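You operate a simulated robot arm through the tools that you are given. There is no shell and no other tool. Be economical: measure what you need, move in short steps, check, and stop when the job is done.

The job below is to be done with a simulated robot arm. You get a single attempt, and the scene is never put back.

TASK
Put things in order on the robot bench. At the end: the brown wire reel from the robot bench is on the blue tray; the black foam disc from the robot bench stands where the brown wire reel stood; the silver tin (marked "VARNISH") from the robot bench stands on top of the grey motor; the green marker from the robot bench stands where the black foam disc stood; the brown carton (marked "BUSHES") from the robot bench stands where the silver tin stood; whatever was shut is shut again. Leave all else as you found it, and nothing knocked over.

The check looks at the end state, three seconds after you hand in, the way a careful person would. Anything else that was tipped, shoved, dropped, spilled or broken makes it a failure.

THE ROBOT
A 7-joint arm with a two-finger parallel gripper, fixed in place. Base frame: the origin is at the foot of the arm, x ahead of it, y to its left, z up; the work surface is at about z = 800. Readings come in mm, rad, newtons and seconds.
With the tool pointing down near the work surface it reaches from about 100 to 660 mm from the base axis. Its first joint turns from -1.152 to 1.152 rad. Payload 1.57 kg.
Tool frame: the origin (TCP) lies between the finger pads and is the grasp point; the fingertips stand 30 mm ahead of it; z points along the fingers, y is the line along which they close. The gripper opens to 80 mm. The fingers are 17 mm wide and 12 mm thick; the gripper's body (40 by 82 mm) begins 80 mm behind the TCP.
Orientation is that of the tool frame in the base frame, as a unit quaternion [x, y, z, w]. With the fingers straight down and closing along the base's y, the tool's x points along the base's -x, its y along +y and its z along -z.

THE INTERFACE
- The arm moves only by the tool send_rows. Its argument "moves" is a list of rows, each a list of 7 numbers: the turn, a rotation vector about the base's x, y, z in rad, then the shift along the base's x, y, z in cm, then the opening, from 0 (shut) to 1 (fully open). In form: [[wx, wy, wz, tx, ty, tz, jaw], ...]. A call has 1 to 20 rows; each row is the pose to reach, as a shift and turn from the pose commanded when the call began. Rows are played at 5 a second. More than 50 mm and 0.15 rad between two rows, or a gripper value outside its range, and nothing of the call is played. Where a pose cannot be reached the arm comes as near as it can. A force on the tool above 40 N (or 10 N above the force at the start of the call, whichever is more), or a blocked arm, ends the call early, and 0.2 s more pass. Each finger travels about 72 mm/s and halts on what it meets, pressing with about 21 N; the grip force reading is that of the motor and also rises with nothing between the fingers. The clock runs only during rows and for 0.2 s after the last one: add rows that repeat a pose to give the fingers time. The reply holds the time, the measured pose of the TCP, the force on the tool along the base axes, the opening and the grip force, in the units named above and with some noise, with the torque about the TCP (base axes, N m) and any sound that the robot's microphone picked up.
- Cameras (640 x 400 px; columns grow to the right, rows downward): "scene" is fixed at [52.9, 439.1, 1407.4]; the picture's right is [-0.76, -0.65, 0.00], its down [-0.47, 0.55, -0.69] and it looks along [0.45, -0.52, -0.72] (base axes); focal length 247 px, centre (320, 200). "wrist" rides on the gripper at [72, -7, -122] in the tool frame; the picture's right is [0.09, 1.00, 0.00], its down [-0.84, 0.08, -0.54] and it looks along [-0.54, 0.05, 0.84] (tool axes); focal length 238 px, centre (320, 200). There is no depth. A picture from a camera that has moved, and an enlarged one, comes with that camera's place and axes in the base frame and with its lens.
- camera(camera): a new picture of that camera. No time passes.
- zoom(camera, box): a new picture of the part [left, top, right, bottom] of that camera's present view, enlarged. No time passes.
- close_job(): hands the job in; it is judged then, once.

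Work in short steps. Places have to be worked out from the pictures, the camera data and where the tool is seen: move nearer, look again, correct. Check each grasp and each placing, and mend what went wrong. You have 120 turns and 68 pictures in all, those below and enlarged ones among them. Open the gripper and draw the arm clear of the work before you hand the job in, unless the task says otherwise; then end with one line.

The tools are called after ">>>" as a command line: name --pt "numbers of a row" for each row, then --argument value for the rest, lists and objects as JSON in quotes. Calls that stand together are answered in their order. send_rows: Moves the arm, as the interface text tells. Its arguments: {"type":"object","properties":{"moves":{"type":"array","items":{"type":"array","items":{"type":"number"}}}},"required":["moves"]} The other tools are called the same way: camera (camera) takes a picture; zoom (camera, box) takes an enlarged picture of a part of a camera's view; close_job () hands the job in.

At the start:

```text
t: 0.0
position: [428.7, -102.4, 1142.6]
ee_rot: [0.001, 1.0, -0.001, 0.0]
wrist_force: [-0.5, -0.5, 0.3]
torque: [0.02, -0.01, -0.01]
opening: 80.1
grasp_force: 0.1
```

scene: 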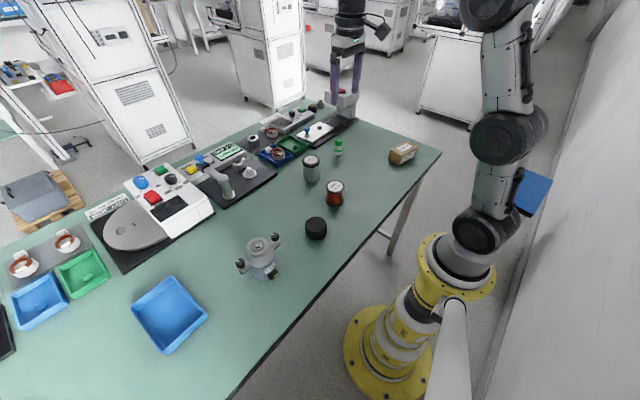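
wrist: 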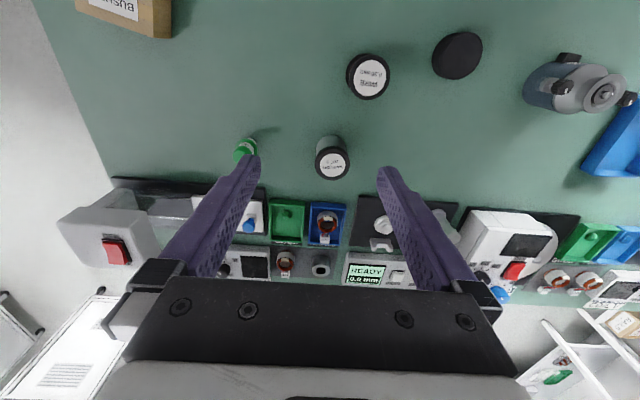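

I'll look closer at both views to identify the items.

>>> zoom --camera "scene" --box '[220, 80, 460, 230]'

>>> zoom --camera "scene" --box '[0, 200, 320, 400]'

>>> zoom --camera "wrist" --box '[220, 0, 640, 200]'

```text
2.67 times, centred on (340, 155) of scene
camera zoom: at [52.9, 439.1, 1407.4], right [-0.76, -0.65, 0.0], down [-0.47, 0.55, -0.69], along [0.45, -0.52, -0.72], focal length 658 px, centre (267, 320)
```

zoom: 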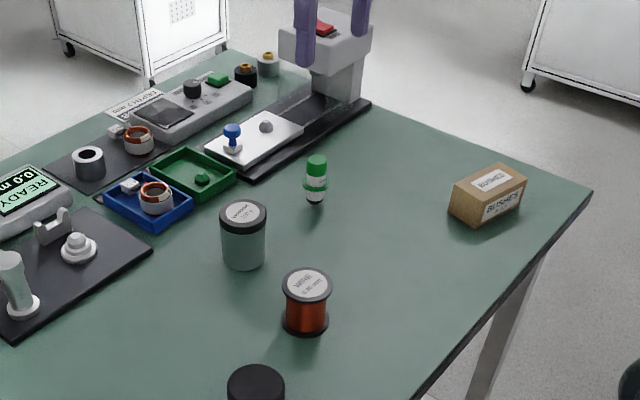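

```text
2.00 times, centred on (160, 300) of scene
camera zoom: at [52.9, 439.1, 1407.4], right [-0.76, -0.65, 0.0], down [-0.47, 0.55, -0.69], along [0.45, -0.52, -0.72], focal length 494 px, centre (640, 0)
```

zoom: 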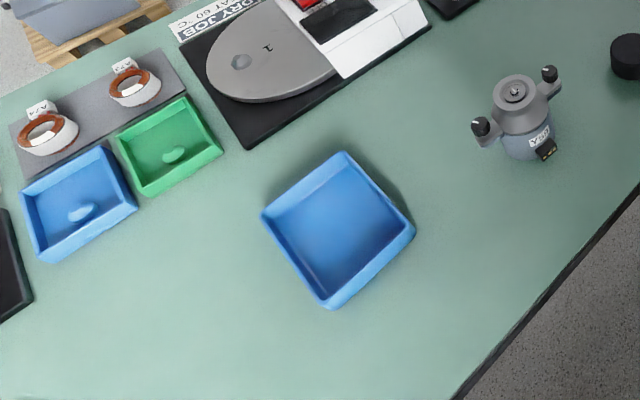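

```text
1.52 times, centred on (430, 100) of wrist
camera zoom: at [354.9, -108.2, 1264.1], right [-0.09, 1.0, 0.0], down [0.84, 0.08, 0.54], along [0.54, 0.05, -0.84], focal length 363 px, centre (152, 352)
```

zoom: 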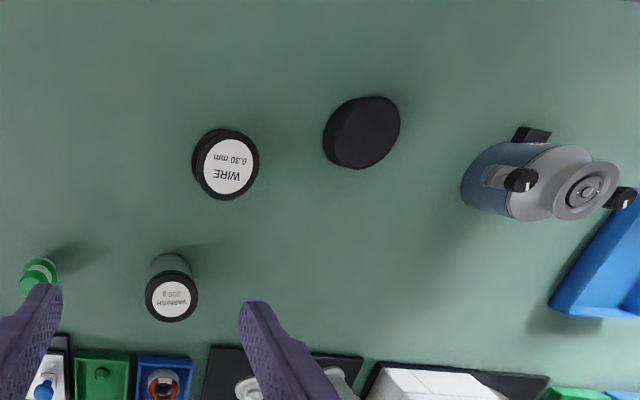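

Rough triangulation puts the reel at about (387,-29) with its top at 866. The tin is at (529,-70) with its top at 880, the disc at (350,103) at 840, the motor at (378,288) at 907, and the tray at (455,516). I'll move over the reel and look closer.

>>> send_rows --pt "0 0 0 -1 1.8 -4 1" --pt "0 0 0 -2 3.6 -8 1" --pt "0 0 0 -3 5.4 -12 1" --pt "0 0 0 -4.2 7.3 -16 1" --pt "0 0 0 -4.2 7.3 -16 1"

>>> camera --camera "wrist"

```text
t: 1.2
position: [386.8, -29.7, 981.0]
ee_rot: [0.0, 1.0, 0.0, 0.0]
wrist_force: [0.6, 0.2, 0.2]
torque: [0.0, -0.03, 0.01]
opening: 80.1
grasp_force: 0.0
```

```text
62 pictures are left
camera wrist: at [313.7, -35.4, 1103.5], right [-0.09, 1.0, 0.0], down [0.84, 0.08, 0.54], along [0.54, 0.05, -0.84], focal length 238 px, centre (320, 200)
```

wrist: 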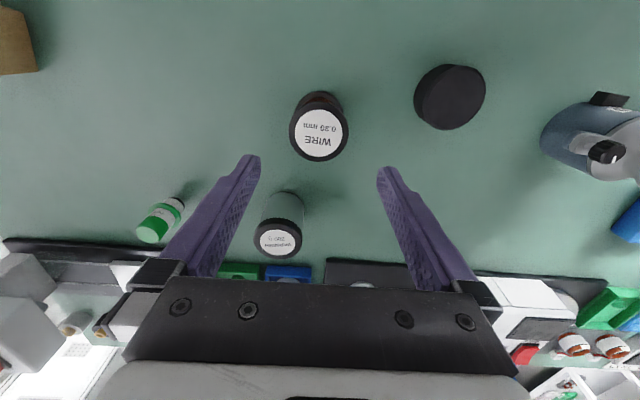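

The reel is right under the TCP at about (386.5, -29.7) and 60 mm wide. I'll descend and grip it.

>>> send_rows --pt "0 0 0 0 0 -4 1" --pt "0 0 0 0 0 -8 1" --pt "0 0 0 0 0 -11 1" --pt "0 0 0 0 0 -13.9 1" --pt "0 0 0 0 0 -13.9 0.5" --pt "0 0 0 0 0 -13.9 0.5" --pt "0 0 0 0 0 -13.9 0.5"

>>> camera --camera "wrist"

```text
t: 2.8
position: [385.8, -25.9, 843.1]
ee_rot: [0.0, 1.0, 0.001, 0.0]
wrist_force: [0.8, -0.2, -0.8]
torque: [-0.02, -0.09, 0.01]
opening: 61.5
grasp_force: 20.6
```

```text
61 pictures are left
camera wrist: at [312.7, -32.7, 964.3], right [-0.09, 1.0, 0.0], down [0.84, 0.08, 0.54], along [0.54, 0.05, -0.84], focal length 238 px, centre (320, 200)
```

wrist: 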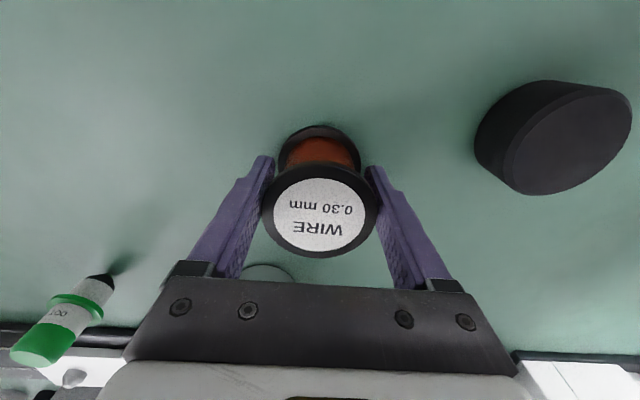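

It's gripped with 61.5 mm of opening. The tray has walls, so I'll regrip higher to keep the fingertips above the rim, then lift.

>>> send_rows --pt "0 0 0 0 0 0 0.95" --pt "0 0 0 0 0 0 0.95" --pt "0 0 0 0 0.1 2.2 0.95" --pt "0 0 0 0 0.1 2.2 0.95" --pt "0 0 0 0 0.1 2.2 0.5" --pt "0 0 0 0 0.1 2.2 0.5" --pt "0 0 0 0 0.1 2.2 0.5" --pt "0 0 0 0 0.1 4.2 0.5" --pt "0 0 0 0 0.1 8.2 0.5" --pt "0 0 0 0 0.1 12.2 0.5" --pt "0 0 0 0 0.1 16 0.5" --pt "0 0 0 0 0.1 16 0.5"

>>> camera --camera "wrist"

```text
t: 5.4
position: [387.9, -27.6, 1004.5]
ee_rot: [0.0, 1.0, 0.0, 0.0]
wrist_force: [-0.3, -0.5, -4.5]
torque: [0.01, 0.01, 0.02]
opening: 61.5
grasp_force: 20.8
```

```text
60 pictures are left
camera wrist: at [313.6, -34.4, 1127.2], right [-0.09, 1.0, 0.0], down [0.84, 0.08, 0.54], along [0.54, 0.05, -0.84], focal length 238 px, centre (320, 200)
```

wrist: 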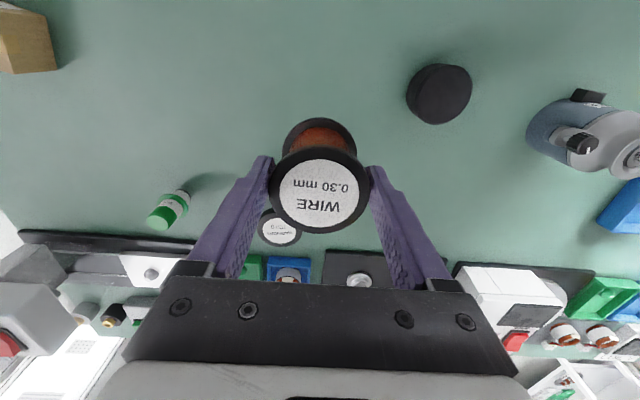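

The reel is held upright and weighs about 0.45 kg. I'll carry it over towards the tray, stopping short at y≈440 to look.

>>> send_rows --pt "0 0 0 0.3 4.4 2 0.5" --pt "0 0 0 0.6 8.8 3 0.5" --pt "0 0 0 0.9 13.2 3 0.5" --pt "0 0 0 1.2 17.6 3 0.5" --pt "0 0 0 1.5 22 3 0.5" --pt "0 0 0 1.8 26.4 3 0.5" --pt "0 0 0 2 30.8 3 0.5" --pt "0 0 0 2.2 35.2 3 0.5" --pt "0 0 0 2.4 39.6 3 0.5" --pt "0 0 0 2.6 44 3 0.5" --pt "0 0 0 3 48.4 3 0.5" --pt "0 0 0 3 48.4 3 0.5"

>>> camera --camera "wrist"

>>> camera --camera "scene"

```text
t: 8.0
position: [414.9, 455.5, 1036.0]
ee_rot: [0.001, 1.0, -0.001, -0.001]
wrist_force: [0.0, 0.3, -4.2]
torque: [-0.03, 0.03, 0.01]
opening: 61.6
grasp_force: 21.4
```

```text
59 pictures are left
camera wrist: at [341.6, 449.6, 1156.7], right [-0.09, 1.0, 0.0], down [0.84, 0.08, 0.54], along [0.54, 0.05, -0.84], focal length 238 px, centre (320, 200)
```

wrist: 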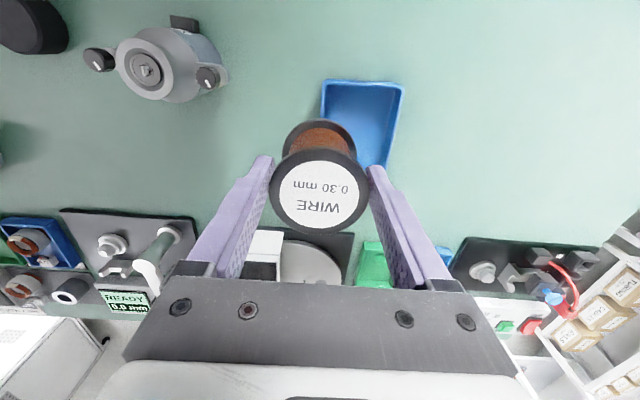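

```text
58 pictures are left
```

scene: 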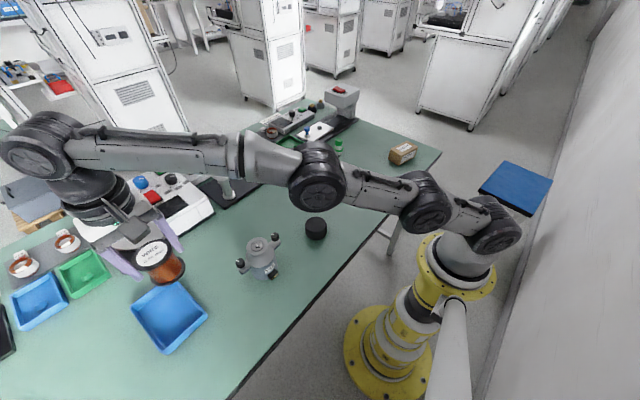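

The tray spans about x 376–526 and y 457–560. I'll move over (421, 508) and lower most of the way.

>>> send_rows --pt "0 0 0 0.3 2.6 0 0.5" --pt "0 0 0 0.6 5.2 -2 0.5" --pt "0 0 0 0.6 5.2 -6 0.5" --pt "0 0 0 0.6 5.2 -10 0.5" --pt "0 0 0 0.6 5.2 -12 0.5" --pt "0 0 0 0.6 5.2 -12 0.5"

>>> camera --camera "wrist"

>>> zoom --camera "scene" --box '[60, 200, 300, 380]'

```text
t: 9.4
position: [418.2, 501.3, 914.7]
ee_rot: [0.0, 1.0, 0.001, 0.0]
wrist_force: [0.4, -0.4, -4.6]
torque: [0.0, 0.01, 0.02]
opening: 61.6
grasp_force: 21.5
out of reach, approached as far as the arm can: row 1, 2, 3, 4, 5, 6
```

```text
57 pictures are left
camera wrist: at [344.3, 495.8, 1036.0], right [-0.09, 1.0, 0.0], down [0.84, 0.08, 0.54], along [0.54, 0.05, -0.84], focal length 238 px, centre (320, 200)
```

wrist: 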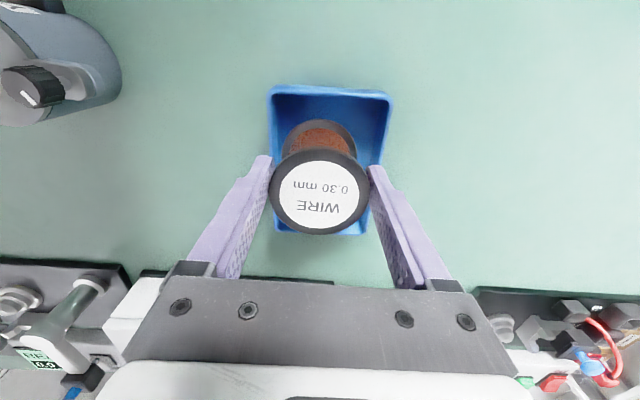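

```text
2.22 times, centred on (180, 290) of scene
camera zoom: at [53.0, 439.1, 1407.4], right [-0.76, -0.65, 0.0], down [-0.47, 0.55, -0.69], along [0.45, -0.52, -0.72], focal length 548 px, centre (631, 0)
```

zoom: 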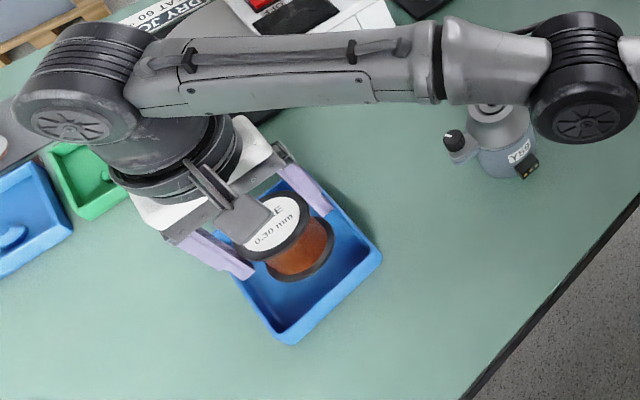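

The reel is inside the tray outline at about (418, 501), at the limit of reach. I'll lower it gradually to contact.

>>> send_rows --pt "0 0 0 0 0.1 -2 0.5" --pt "0 0 0 0 0.2 -3.5 0.5" --pt "0 0 0 0 0.2 -4 0.5" --pt "0 0 0 0 0.2 -4 0.5"

>>> zoom --camera "scene" --box '[100, 230, 260, 370]'

>>> camera --camera "wrist"

```text
t: 10.4
position: [417.9, 504.3, 873.6]
ee_rot: [0.0, 1.0, 0.0, 0.0]
wrist_force: [0.5, 0.8, -5.1]
torque: [0.0, 0.05, -0.02]
opening: 61.5
grasp_force: 21.1
```

```text
2.86 times, centred on (180, 300) of scene
camera zoom: at [53.0, 439.1, 1407.4], right [-0.76, -0.65, 0.0], down [-0.47, 0.55, -0.69], along [0.45, -0.52, -0.72], focal length 705 px, centre (720, -86)
```

zoom: 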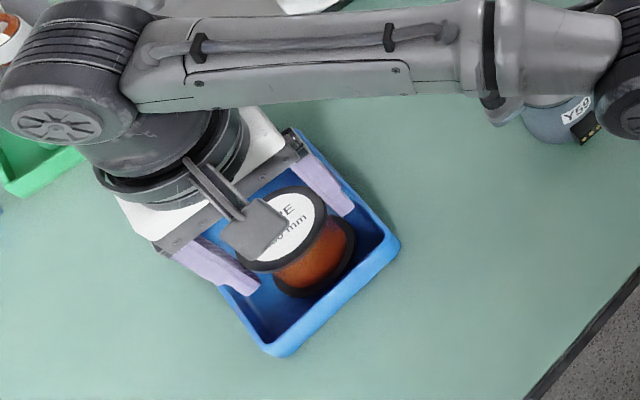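

```text
54 pictures are left
camera wrist: at [344.4, 498.5, 994.8], right [-0.09, 1.0, 0.0], down [0.84, 0.08, 0.54], along [0.54, 0.05, -0.84], focal length 238 px, centre (320, 200)
```

wrist: 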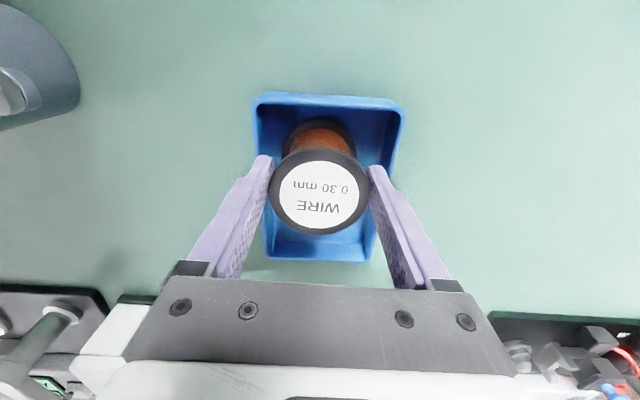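

It's well placed with clear margins. I'll lower in small steps until the force changes.

>>> send_rows --pt "0 0 0 0 0 -0.2 0.5" --pt "0 0 0 0 0 -0.4 0.5" --pt "0 0 0 0 0 -0.5 0.5" --pt "0 0 0 0 0 -0.5 0.5"

```text
t: 11.4
position: [417.6, 503.5, 869.6]
ee_rot: [0.0, 1.0, -0.001, 0.0]
wrist_force: [0.2, -1.8, -2.5]
torque: [-0.06, -0.05, 0.01]
opening: 61.4
grasp_force: 20.9
```

The force on the tool has dropped, so the reel has touched the tray floor. I'll go 1 mm more and then release gently and rise.

>>> send_rows --pt "0 0 0 0 0 -0.1 0.5" --pt "0 0 0 0 0 -0.1 0.9" --pt "0 0 0 0 0 -0.1 0.95" --pt "0 0 0 0 0 2 0.95" --pt "0 0 0 0 0 6 0.95" --pt "0 0 0 0 0 10 0.95" --pt "0 0 0 0 0 14 0.95" --pt "0 0 0 0 0 14 0.95"

>>> camera --camera "wrist"

```text
t: 13.2
position: [402.2, 493.6, 982.1]
ee_rot: [0.0, 1.0, 0.001, 0.0]
wrist_force: [-0.4, 0.4, -0.2]
torque: [-0.02, 0.02, -0.02]
opening: 75.9
grasp_force: 0.0
out of reach, approached as far as the arm can: row 5, 6, 7, 8
```

```text
53 pictures are left
camera wrist: at [329.2, 487.1, 1103.6], right [-0.09, 1.0, 0.0], down [0.84, 0.08, 0.54], along [0.54, 0.05, -0.84], focal length 238 px, centre (320, 200)
```

wrist: 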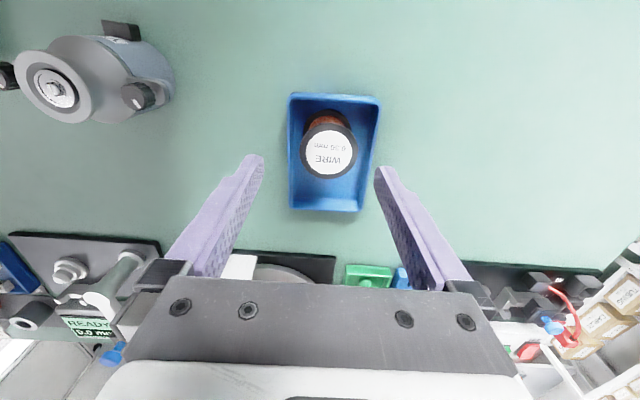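

The reel stands in the tray. Next I'll move over the motor to measure its top.

>>> send_rows --pt "0 0 0 -0.5 -4.1 2 1" --pt "0 0 0 -1 -8.2 4 1" --pt "0 0 0 -1.5 -12.3 6 1" --pt "0 0 0 -2 -16.4 6 1" --pt "0 0 0 -2.4 -20.6 6 1" --pt "0 0 0 -2.4 -20.6 6 1"

>>> camera --camera "wrist"

```text
t: 14.6
position: [380.0, 285.3, 1044.4]
ee_rot: [0.0, 1.0, 0.002, 0.002]
wrist_force: [-0.1, 0.7, -0.1]
torque: [0.02, -0.03, 0.01]
opening: 80.2
grasp_force: 0.1
out of reach, approached as far as the arm can: row 1, 2, 3
```

```text
52 pictures are left
camera wrist: at [305.7, 277.8, 1165.6], right [-0.09, 1.0, 0.0], down [0.83, 0.08, 0.55], along [0.54, 0.05, -0.84], focal length 238 px, centre (320, 200)
```

wrist: 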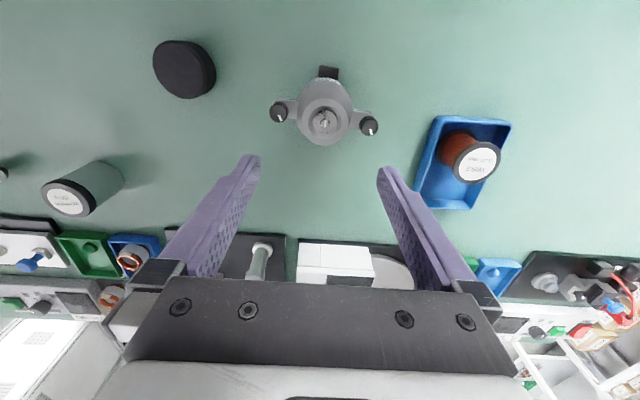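

Let me zoom on the motor top.

>>> zoom --camera "wrist" --box '[260, 50, 390, 160]'

>>> zoom --camera "scene" --box '[220, 180, 340, 290]'

```text
3.64 times, centred on (325, 105) of wrist
camera zoom: at [305.7, 277.8, 1165.6], right [-0.09, 1.0, 0.0], down [0.83, 0.08, 0.55], along [0.54, 0.05, -0.84], focal length 867 px, centre (302, 546)
```

zoom: 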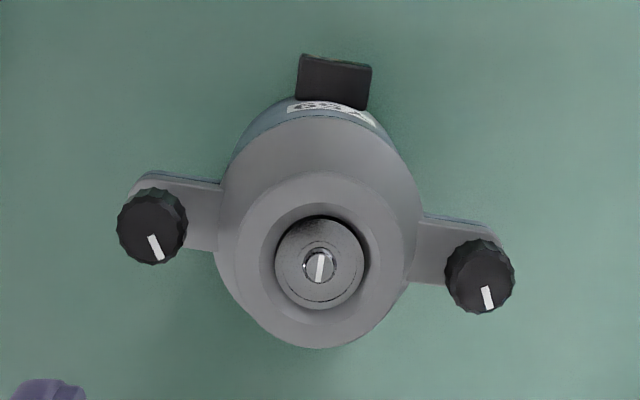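

```text
3.64 times, centred on (280, 235) of scene
camera zoom: at [52.9, 439.0, 1407.4], right [-0.76, -0.65, 0.0], down [-0.47, 0.55, -0.69], along [0.45, -0.52, -0.72], focal length 898 px, centre (466, 73)
```

zoom: 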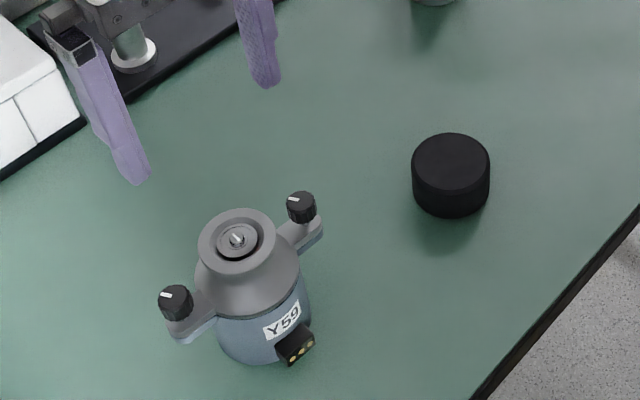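

The motor's top ring is centred at about (372.5, 288) and is 46 mm wide. Next I'll go over the disc.

>>> send_rows --pt "0 0 0 -0.6 -3.6 0 1" --pt "0 0 0 -1.2 -7.2 0 1" --pt "0 0 0 -1.8 -10.8 -2 1" --pt "0 0 0 -2.4 -14.5 -5 1" --pt "0 0 0 -3.2 -18.1 -9 1" --pt "0 0 0 -3.2 -18.1 -9 1"

>>> camera --camera "wrist"

```text
refused: row 5 steps farther than a row can; nothing moved
```

```text
49 pictures are left
camera wrist: at [305.7, 277.8, 1165.6], right [-0.09, 1.0, 0.0], down [0.83, 0.08, 0.55], along [0.54, 0.05, -0.84], focal length 238 px, centre (320, 200)
```

wrist: 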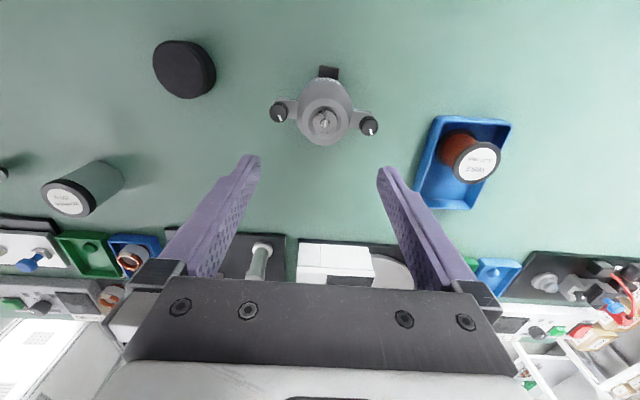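

Nothing moved because one step was too long. I'll resend it with smaller steps.

>>> send_rows --pt "0 0 0 -0.6 -3.6 0 1" --pt "0 0 0 -1.2 -7.2 0 1" --pt "0 0 0 -1.8 -10.8 -2 1" --pt "0 0 0 -2.4 -14.5 -4 1" --pt "0 0 0 -3.2 -18.1 -6 1" --pt "0 0 0 -3.2 -18.1 -9 1" --pt "0 0 0 -3.2 -18.1 -9 1"

>>> camera --camera "wrist"

```text
t: 16.2
position: [348.1, 105.7, 951.8]
ee_rot: [0.0, 1.0, 0.0, -0.001]
wrist_force: [-0.1, 0.4, 0.0]
torque: [0.0, 0.01, 0.02]
opening: 80.2
grasp_force: 0.0
```

```text
48 pictures are left
camera wrist: at [274.4, 99.8, 1073.2], right [-0.09, 1.0, 0.0], down [0.84, 0.08, 0.54], along [0.54, 0.05, -0.84], focal length 238 px, centre (320, 200)
```

wrist: 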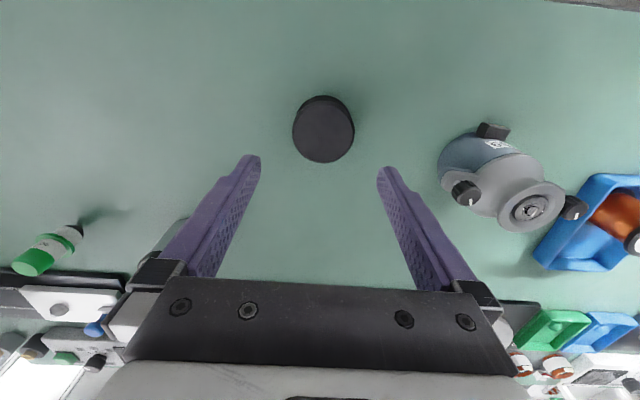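

The disc is at about (347, 109.5), 61 mm across and about 37 mm tall. I'll centre on it, descend and grip.

>>> send_rows --pt "0 0 0 0 0.4 -4 1" --pt "0 0 0 0 0.4 -8 1" --pt "0 0 0 0 0.4 -11.6 1" --pt "0 0 0 0 0.4 -11.6 1"

>>> camera --camera "wrist"

```text
t: 17.2
position: [348.8, 110.0, 836.9]
ee_rot: [-0.001, 1.0, 0.0, 0.0]
wrist_force: [0.0, 0.5, -0.4]
torque: [0.01, 0.01, 0.01]
opening: 79.8
grasp_force: 0.0
```

```text
47 pictures are left
camera wrist: at [274.7, 103.0, 958.6], right [-0.09, 1.0, 0.0], down [0.84, 0.08, 0.54], along [0.54, 0.05, -0.84], focal length 238 px, centre (320, 200)
```

wrist: 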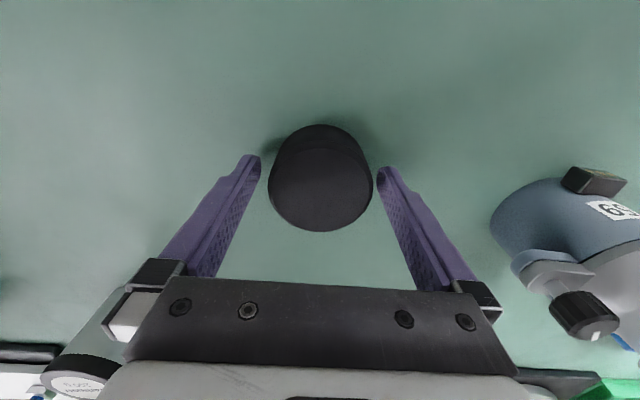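

It's centred, so I'll grip and lift.

>>> send_rows --pt "0 0 0 -0.2 0 0 1" --pt "0 0 0 -0.2 0 0 0.5" --pt "0 0 0 -0.2 0 0 0.5" --pt "0 0 0 -0.2 0 0 0.5"

```text
t: 18.2
position: [345.7, 108.8, 837.6]
ee_rot: [0.0, 1.0, 0.0, 0.001]
wrist_force: [-1.0, -0.9, 0.3]
torque: [0.0, -0.01, 0.0]
opening: 62.1
grasp_force: 21.1
```

The disc is gripped at (346, 109). I'll lift it, carry it to the reel's old spot at (386.3, -28.5), and lower to 6 mm above.

>>> send_rows --pt "0 0 0 0 0 3 0.5" --pt "0 0 0 0 0 6 0.5" --pt "0 0 0 1 -3.5 6 0.5" --pt "0 0 0 2 -7 6 0.5" --pt "0 0 0 3 -10.5 6 0.5" --pt "0 0 0 4.05 -13.75 6 0.5" --pt "0 0 0 4.05 -13.75 3 0.5" --pt "0 0 0 4.05 -13.75 0.6 0.5" --pt "0 0 0 4.05 -13.75 0.6 0.5"

>>> camera --camera "wrist"

```text
t: 20.2
position: [386.0, -29.4, 845.1]
ee_rot: [0.0, 1.0, 0.0, 0.0]
wrist_force: [0.1, -0.6, 0.2]
torque: [-0.02, -0.02, 0.01]
opening: 61.9
grasp_force: 20.6
```

```text
46 pictures are left
camera wrist: at [312.8, -36.5, 966.2], right [-0.09, 1.0, 0.0], down [0.84, 0.08, 0.54], along [0.54, 0.05, -0.84], focal length 238 px, centre (320, 200)
```

wrist: 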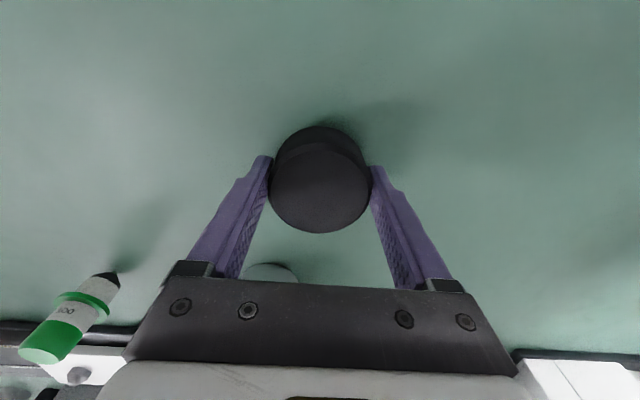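

The position matches the reel's original spot. I'll lower to contact, release and rise.

>>> send_rows --pt "0 0 0 0 0 -0.4 0.5" --pt "0 0 0 0 0 -0.65 0.5" --pt "0 0 0 0 0 -0.65 0.5" --pt "0 0 0 0 0 -0.65 0.9" --pt "0 0 0 0 0 -0.65 1" --pt "0 0 0 0 0 -0.65 1" --pt "0 0 0 0 0 3.4 1" --pt "0 0 0 0 0 8 1" --pt "0 0 0 0 0 12 1" --pt "0 0 0 0 0 13.5 1" --pt "0 0 0 0 0 13.5 1"

>>> camera --camera "wrist"

```text
t: 22.6
position: [387.4, -30.3, 977.8]
ee_rot: [0.0, 1.0, 0.0, 0.0]
wrist_force: [-0.5, -0.7, 0.6]
torque: [0.04, 0.0, -0.01]
opening: 80.1
grasp_force: 0.1
```

```text
45 pictures are left
camera wrist: at [313.2, -37.3, 1098.6], right [-0.09, 1.0, 0.0], down [0.84, 0.08, 0.54], along [0.54, 0.05, -0.84], focal length 238 px, centre (320, 200)
```

wrist: 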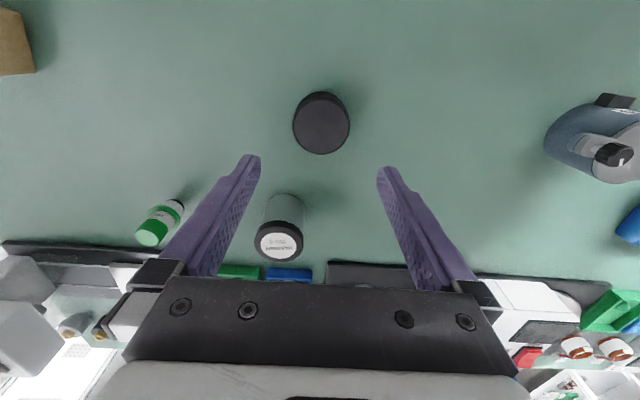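

The disc is placed at (385.5, -29). I'll go over the green marker now.

>>> send_rows --pt "0 0 0 2 -3.2 1 1" --pt "0 0 0 4 -6.4 2 1" --pt "0 0 0 6 -9.6 2 1" --pt "0 0 0 8 -12.8 2 1" --pt "0 0 0 10 -16 2 1" --pt "0 0 0 12 -19.2 2 1" --pt "0 0 0 12 -19.2 2 1"

>>> camera --camera "wrist"

>>> zoom --camera "scene" --box '[300, 120, 364, 160]'

```text
t: 24.2
position: [504.9, -219.9, 1001.1]
ee_rot: [0.0, 1.0, 0.0, 0.001]
wrist_force: [0.2, 0.5, 0.5]
torque: [-0.03, 0.02, 0.01]
opening: 80.1
grasp_force: 0.0
```

```text
44 pictures are left
camera wrist: at [431.3, -226.8, 1122.4], right [-0.09, 1.0, 0.0], down [0.84, 0.08, 0.54], along [0.54, 0.05, -0.84], focal length 238 px, centre (320, 200)
```

wrist: 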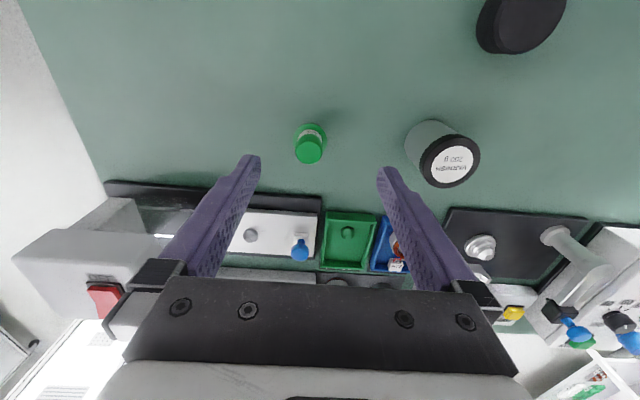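

```text
10.00 times, centred on (332, 140) of scene
camera zoom: at [53.0, 439.0, 1407.4], right [-0.76, -0.65, 0.0], down [-0.47, 0.55, -0.69], along [0.45, -0.52, -0.72], focal length 2468 px, centre (200, 800)
```

zoom: 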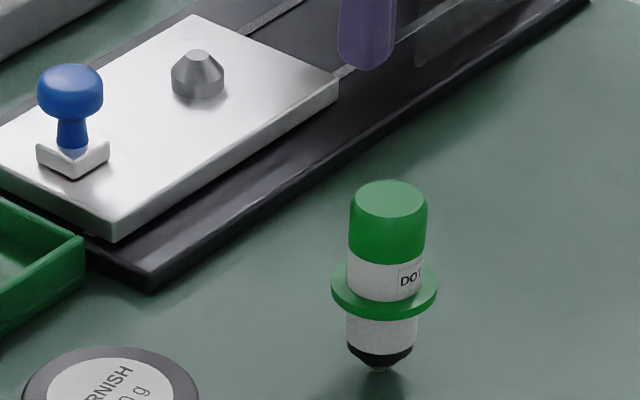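

The marker stands on its tip. It has a flange about halfway up, a cap about 30 mm wide, and its top near z≈880 at (526, -229). I'll centre on it and go lower for another look.

>>> send_rows --pt "0 0 0 1 -0.5 -3 1" --pt "0 0 0 2 -0.9 -6 1" --pt "0 0 0 2 -0.9 -8.2 1" --pt "0 0 0 2 -0.9 -8.2 1"

>>> camera --camera "wrist"

>>> zoom --camera "scene" --box '[288, 105, 384, 165]'

```text
t: 25.2
position: [527.3, -230.6, 915.0]
ee_rot: [0.001, 1.0, 0.0, 0.0]
wrist_force: [1.6, 0.2, -0.4]
torque: [0.0, -0.01, -0.01]
opening: 80.1
grasp_force: 0.0
```

```text
42 pictures are left
camera wrist: at [453.7, -237.1, 1037.6], right [-0.09, 1.0, 0.0], down [0.84, 0.08, 0.54], along [0.54, 0.05, -0.84], focal length 238 px, centre (320, 200)
```

wrist: 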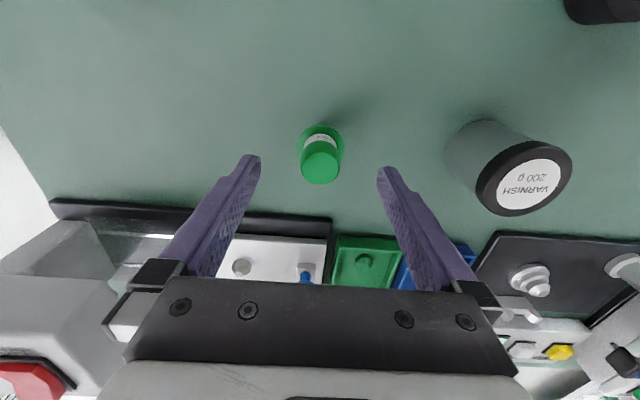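

```text
6.67 times, centred on (336, 135) of scene
camera zoom: at [52.9, 439.1, 1407.4], right [-0.76, -0.65, 0.0], down [-0.47, 0.55, -0.69], along [0.45, -0.52, -0.72], focal length 1645 px, centre (213, 633)
```

zoom: 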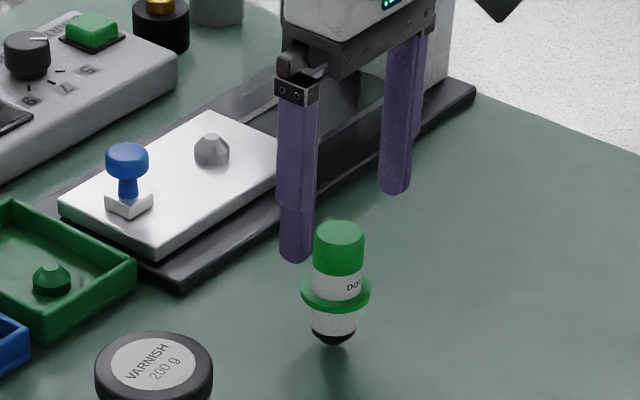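

The cap centre is at about (523, -230.8). I'll lower to grip height and partly close.

>>> send_rows --pt "0 0 0 -0.3 0 -2 0.8" --pt "0 0 0 -0.3 0 -3.7 0.6" --pt "0 0 0 -0.3 0 -3.7 0.5" --pt "0 0 0 -0.3 0 -3.7 0.45" --pt "0 0 0 -0.3 0 -3.7 0.45"

>>> camera --camera "wrist"

>>> zoom --camera "scene" --box '[304, 115, 368, 155]'

```text
t: 26.4
position: [522.9, -231.5, 877.8]
ee_rot: [-0.001, 1.0, 0.0, 0.0]
wrist_force: [-0.4, -0.4, -0.2]
torque: [-0.01, 0.02, -0.05]
opening: 35.8
grasp_force: 0.0
```

```text
40 pictures are left
camera wrist: at [450.4, -237.8, 999.2], right [-0.09, 1.0, 0.0], down [0.84, 0.08, 0.54], along [0.54, 0.05, -0.84], focal length 238 px, centre (320, 200)
```

wrist: 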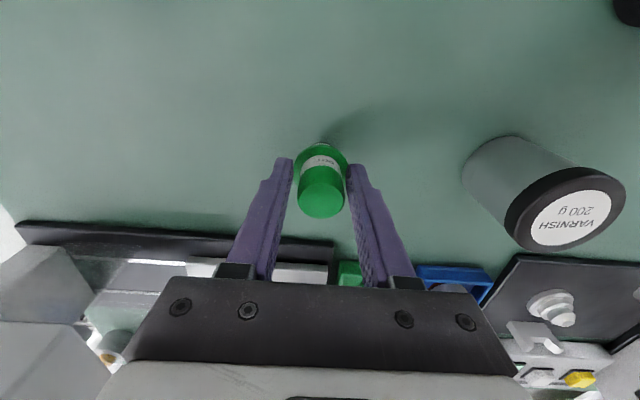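

```text
10.00 times, centred on (336, 135) of scene
camera zoom: at [52.9, 439.1, 1407.4], right [-0.76, -0.65, 0.0], down [-0.47, 0.55, -0.69], along [0.45, -0.52, -0.72], focal length 2468 px, centre (160, 850)
```

zoom: 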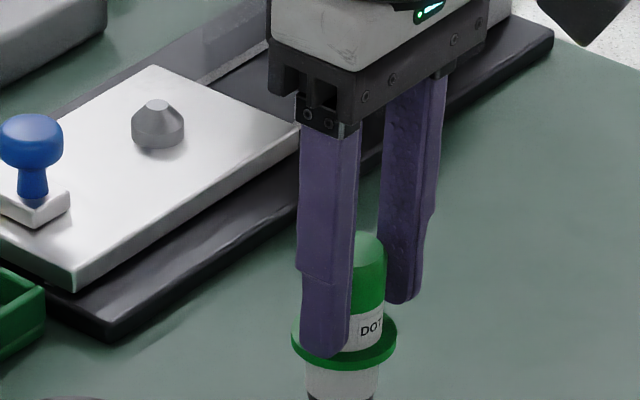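

The fingers straddle the cap just above the flange, so I'll close gently.

>>> send_rows --pt "0 0 0 0 0 0 0.42" --pt "0 0 0 0 0 0 0.39" --pt "0 0 0 0 0 0 0.37" --pt "0 0 0 0 0 0 0.35" --pt "0 0 0 0 0 0 0.33" --pt "0 0 0 0 0 0 0.31" --pt "0 0 0 0 0 0 0.2" --pt "0 0 0 0 0 0 0.2"

>>> camera --camera "wrist"

```text
t: 28.2
position: [523.4, -229.5, 876.9]
ee_rot: [0.0, 1.0, 0.001, 0.0]
wrist_force: [-0.5, 0.6, 0.0]
torque: [0.0, 0.0, -0.02]
opening: 28.6
grasp_force: 21.3
```

```text
38 pictures are left
camera wrist: at [450.4, -237.8, 999.2], right [-0.09, 1.0, 0.0], down [0.84, 0.08, 0.54], along [0.54, 0.05, -0.84], focal length 238 px, centre (320, 200)
```

wrist: 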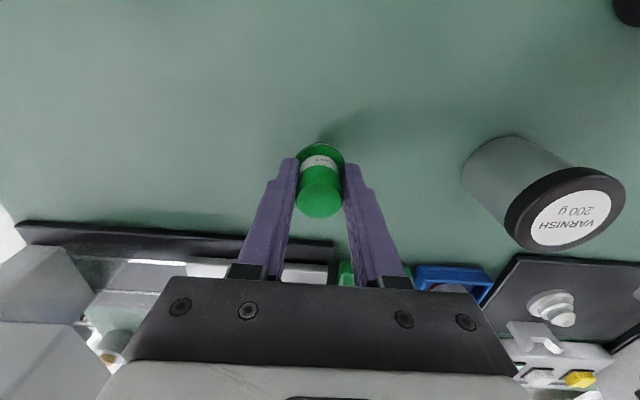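

The marker is gripped at 28.6 mm. I'll lift it and carry it to the disc's old spot at (346, 109).

>>> send_rows --pt "0 0 0 0 0 1.5 0.2" --pt "0 0 0 0 0 5 0.2" --pt "0 0 0 0 0 9.5 0.2" --pt "0 0 0 -1.97 3.77 9.5 0.2" --pt "0 0 0 -3.94 7.53 9.5 0.2" --pt "0 0 0 -5.9 11.3 9.5 0.2" --pt "0 0 0 -7.87 15.07 9.5 0.2" --pt "0 0 0 -9.83 18.83 9.5 0.2" --pt "0 0 0 -11.8 22.6 9.5 0.2" --pt "0 0 0 -13.77 26.37 9.5 0.2" --pt "0 0 0 -15.73 30.13 9.5 0.2" --pt "0 0 0 -17.7 33.95 9.5 0.2" --pt "0 0 0 -17.7 33.95 6 0.2" --pt "0 0 0 -17.7 33.95 3 0.2" --pt "0 0 0 -17.7 33.95 3 0.2"

>>> camera --camera "wrist"

>>> zoom --camera "scene" --box '[250, 160, 378, 240]'

```text
t: 31.4
position: [346.8, 111.6, 907.8]
ee_rot: [0.0, 1.0, 0.0, 0.0]
wrist_force: [0.5, 0.4, 0.0]
torque: [0.02, 0.0, 0.02]
opening: 28.5
grasp_force: 21.1
```

```text
37 pictures are left
camera wrist: at [273.7, 105.1, 1028.8], right [-0.09, 1.0, 0.0], down [0.84, 0.08, 0.54], along [0.54, 0.05, -0.84], focal length 238 px, centre (320, 200)
```

wrist: 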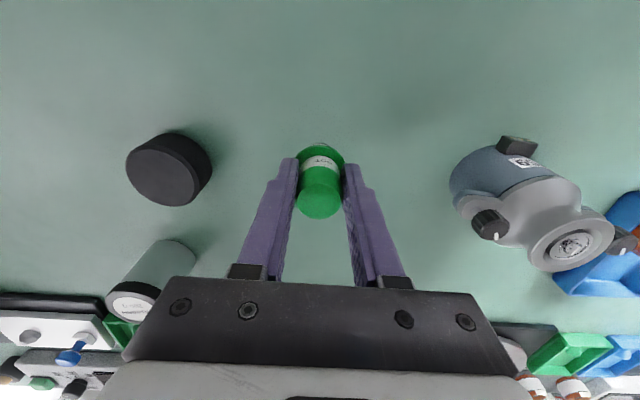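

```text
5.00 times, centred on (314, 200) of scene
camera zoom: at [52.9, 439.1, 1407.4], right [-0.76, -0.65, 0.0], down [-0.47, 0.55, -0.69], along [0.45, -0.52, -0.72], focal length 1234 px, centre (350, 200)
```

zoom: 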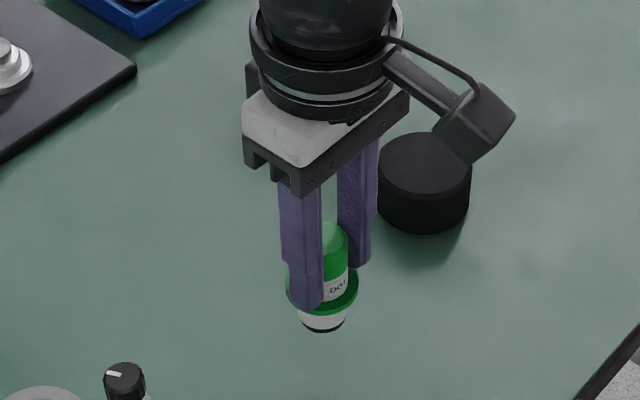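

It's upright. I'll correct y by -2 mm and lower towards the table.

>>> send_rows --pt "0 0 0 -0.05 -0.2 -1.5 0.2" --pt "0 0 0 -0.05 -0.2 -2.6 0.2" --pt "0 0 0 -0.05 -0.2 -2.8 0.2" --pt "0 0 0 -0.05 -0.2 -2.9 0.2" --pt "0 0 0 -0.05 -0.2 -3.0 0.2" --pt "0 0 0 -0.05 -0.2 -3.0 0.2"

>>> zoom --camera "scene" --box '[276, 190, 356, 240]'

```text
t: 32.8
position: [347.6, 108.1, 880.3]
ee_rot: [0.0, 1.0, 0.001, 0.0]
wrist_force: [-0.9, -0.7, -0.5]
torque: [-0.02, 0.02, 0.0]
opening: 28.7
grasp_force: 20.8
```

```text
8.00 times, centred on (316, 215) of scene
camera zoom: at [52.9, 439.1, 1407.4], right [-0.76, -0.65, 0.0], down [-0.47, 0.55, -0.69], along [0.45, -0.52, -0.72], focal length 1974 px, centre (352, 80)
```

zoom: 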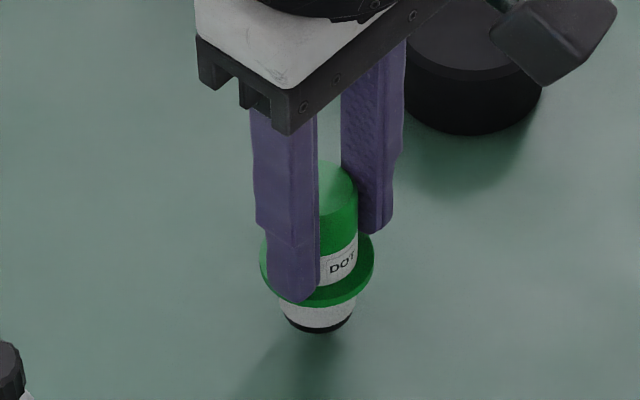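

There's no contact yet, so I'll use half-millimetre steps.

>>> send_rows --pt "0 0 0 0 0 -0.05 0.2" --pt "0 0 0 0 0 -0.1 0.2" --pt "0 0 0 0 0 -0.15 0.2" --pt "0 0 0 0 0 -0.15 0.2"

```text
t: 33.8
position: [346.6, 106.7, 876.9]
ee_rot: [-0.001, 1.0, 0.0, 0.0]
wrist_force: [0.5, 1.1, -0.4]
torque: [-0.01, 0.0, -0.01]
opening: 28.7
grasp_force: 21.1
```

>>> send_rows --pt "0 0 0 0 0 -0.05 0.2" --pt "0 0 0 0 0 -0.1 0.2" --pt "0 0 0 0 0 -0.1 0.2" --pt "0 0 0 0 0 -0.1 0.2"

>>> zoom --camera "wrist" --box '[240, 100, 400, 240]'

```text
t: 34.8
position: [348.7, 107.9, 876.6]
ee_rot: [0.0, 1.0, 0.0, 0.001]
wrist_force: [-1.6, -3.9, 11.4]
torque: [-0.25, -0.05, 0.0]
opening: 29.0
grasp_force: 20.6
```

```text
2.86 times, centred on (320, 170) of wrist
camera zoom: at [273.7, 100.4, 998.8], right [-0.09, 1.0, 0.0], down [0.84, 0.08, 0.54], along [0.54, 0.05, -0.84], focal length 681 px, centre (320, 286)
```

zoom: 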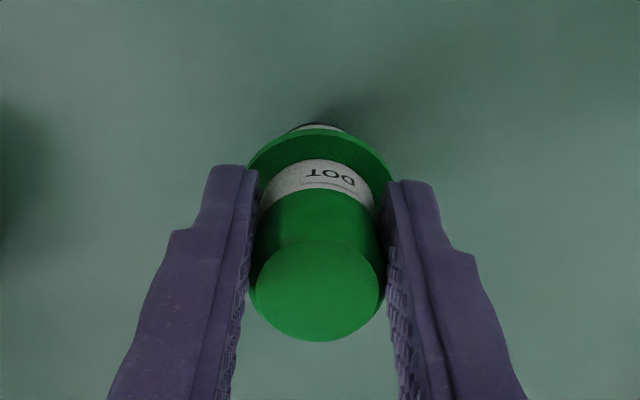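

It has touched with 11 N. I'll back off about 0.8 mm to relieve that, then open slowly.

>>> send_rows --pt "0 0 0 0 0 0.08 0.2" --pt "0 0 0 0 0 0.08 0.2" --pt "0 0 0 0 0 0.08 0.2"

```text
t: 35.6
position: [345.6, 107.5, 877.1]
ee_rot: [0.0, 1.0, 0.0, -0.001]
wrist_force: [-0.2, 0.3, 1.4]
torque: [0.01, 0.0, 0.0]
opening: 28.9
grasp_force: 21.3
```

>>> send_rows --pt "0 0 0 0 0 0 0.34" --pt "0 0 0 0 0 0 0.36" --pt "0 0 0 0 0 0 0.38" --pt "0 0 0 0 0 0 0.42" --pt "0 0 0 0 0 0 0.42"

>>> zoom --camera "wrist" --box '[240, 100, 400, 240]'

```text
t: 36.8
position: [346.4, 106.2, 879.2]
ee_rot: [0.0, 1.0, 0.0, 0.0]
wrist_force: [-0.2, -0.2, -0.8]
torque: [0.0, 0.01, 0.03]
opening: 33.5
grasp_force: 0.1
```

```text
2.86 times, centred on (320, 170) of wrist
camera zoom: at [273.2, 101.1, 999.5], right [-0.09, 1.0, 0.0], down [0.84, 0.08, 0.54], along [0.54, 0.05, -0.84], focal length 681 px, centre (320, 286)
```

zoom: 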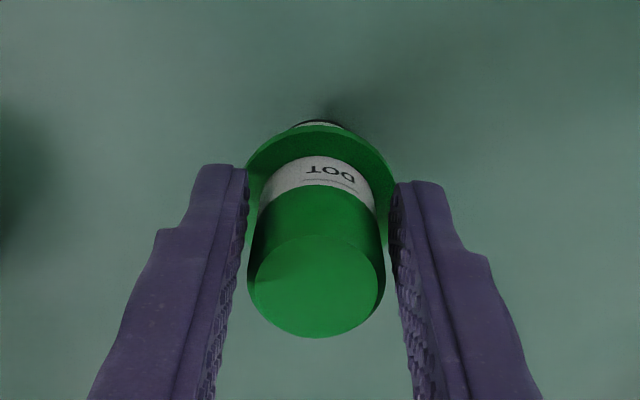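

It stands free. I'll open further and rise clear.

>>> send_rows --pt "0 0 0 0 0 0 0.5" --pt "0 0 0 0 0 0 0.7" --pt "0 0 0 0 0 1 0.8" --pt "0 0 0 0 0 4 0.9" --pt "0 0 0 0 0 8 1" --pt "0 0 0 0 0 11 1" --pt "0 0 0 0 0 11 1"

>>> camera --camera "wrist"

>>> zoom --camera "scene" --box '[260, 160, 388, 240]'

```text
t: 38.4
position: [345.2, 107.5, 986.9]
ee_rot: [0.001, 1.0, 0.0, 0.001]
wrist_force: [0.4, 0.2, -0.2]
torque: [0.0, -0.01, 0.0]
opening: 80.1
grasp_force: 0.1
```

```text
32 pictures are left
camera wrist: at [271.5, 100.2, 1108.4], right [-0.09, 1.0, 0.0], down [0.84, 0.08, 0.54], along [0.54, 0.05, -0.84], focal length 238 px, centre (320, 200)
```

wrist: 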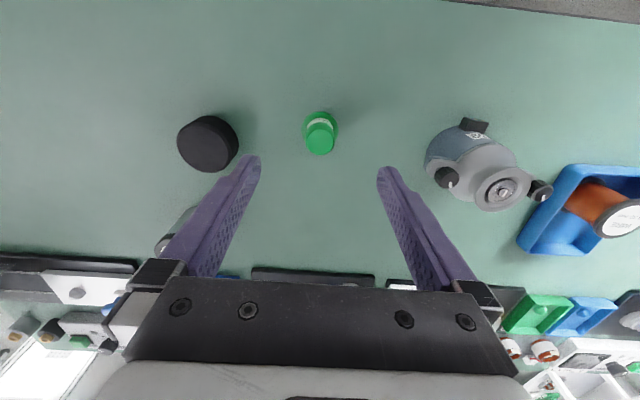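

```text
5.00 times, centred on (324, 200) of scene
camera zoom: at [52.9, 439.1, 1407.4], right [-0.76, -0.65, 0.0], down [-0.47, 0.55, -0.69], along [0.45, -0.52, -0.72], focal length 1234 px, centre (300, 200)
```

zoom: 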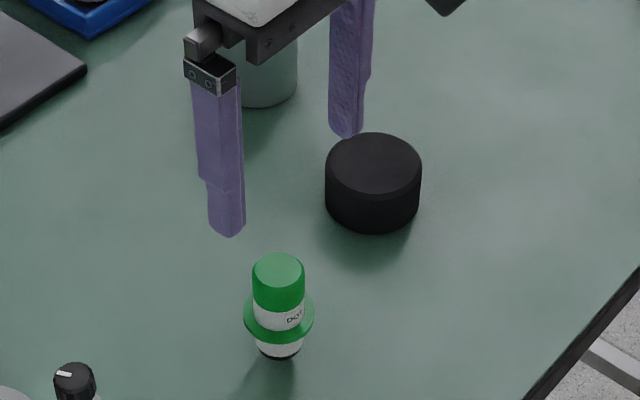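

The marker stands at (346, 107.5). Next I'll hover over the tin.

>>> send_rows --pt "0 0 0 3 -3 1 1" --pt "0 0 0 6 -6 1 1" --pt "0 0 0 9 -9 1 1" --pt "0 0 0 12 -12 1 1" --pt "0 0 0 15 -15 1 1" --pt "0 0 0 18.2 -17.7 1 1" --pt "0 0 0 18.2 -17.7 1 1"

>>> camera --camera "wrist"

```text
t: 40.0
position: [530.1, -70.1, 998.7]
ee_rot: [0.0, 1.0, 0.0, 0.001]
wrist_force: [-0.9, 0.6, 0.1]
torque: [-0.01, -0.01, -0.02]
opening: 80.0
grasp_force: 0.0
```

```text
30 pictures are left
camera wrist: at [457.0, -76.1, 1119.9], right [-0.09, 1.0, 0.0], down [0.84, 0.08, 0.54], along [0.54, 0.05, -0.84], focal length 238 px, centre (320, 200)
```

wrist: 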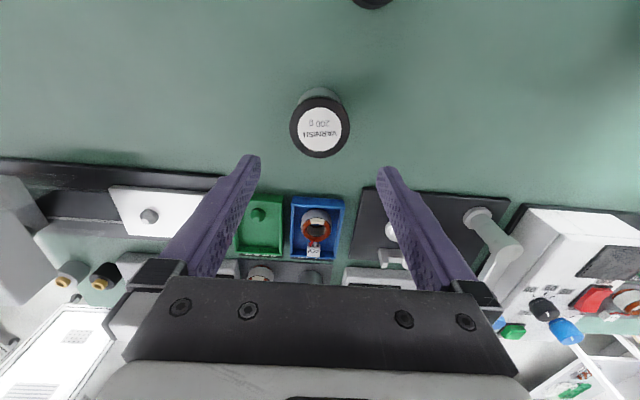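

The tin is at (524.5, -70.5), 60 mm across with its top at ~880. I'll descend around it.

>>> send_rows --pt "0 0 0 -0.5 0 -4 1" --pt "0 0 0 -0.5 0 -8 1" --pt "0 0 0 -0.5 0 -12 1" --pt "0 0 0 -0.5 0 -14.1 1" --pt "0 0 0 -0.5 0 -14.1 1"

>>> camera --camera "wrist"

```text
t: 41.2
position: [522.6, -71.1, 858.2]
ee_rot: [0.0, 1.0, -0.001, 0.0]
wrist_force: [0.3, -0.3, 0.9]
torque: [0.0, 0.01, -0.01]
opening: 80.2
grasp_force: 0.0
```

```text
29 pictures are left
camera wrist: at [450.3, -76.4, 979.0], right [-0.09, 1.0, 0.0], down [0.84, 0.08, 0.54], along [0.54, 0.05, -0.84], focal length 238 px, centre (320, 200)
```

wrist: 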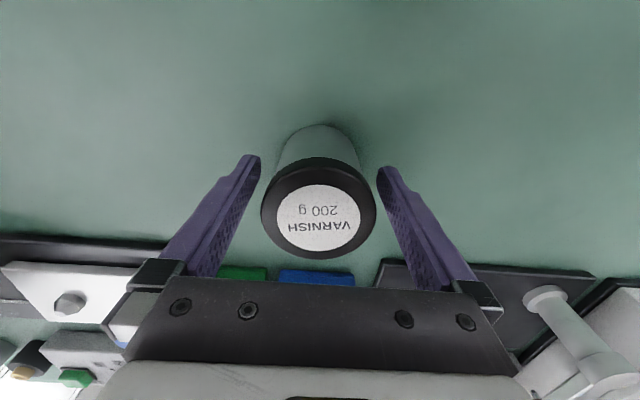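

Centred on the tin. I'll grip and lift slightly.

>>> send_rows --pt "0 0 0 0 0 0 0.85" --pt "0 0 0 0 0 0 0.78" --pt "0 0 0 0 0 0 0.5" --pt "0 0 0 0 0 0 0.5" --pt "0 0 0 0 0 0 0.5"

```text
t: 42.4
position: [524.6, -69.7, 858.4]
ee_rot: [-0.001, 1.0, 0.0, 0.0]
wrist_force: [0.1, -1.9, 0.5]
torque: [-0.08, -0.02, 0.0]
opening: 62.0
grasp_force: 20.9
```

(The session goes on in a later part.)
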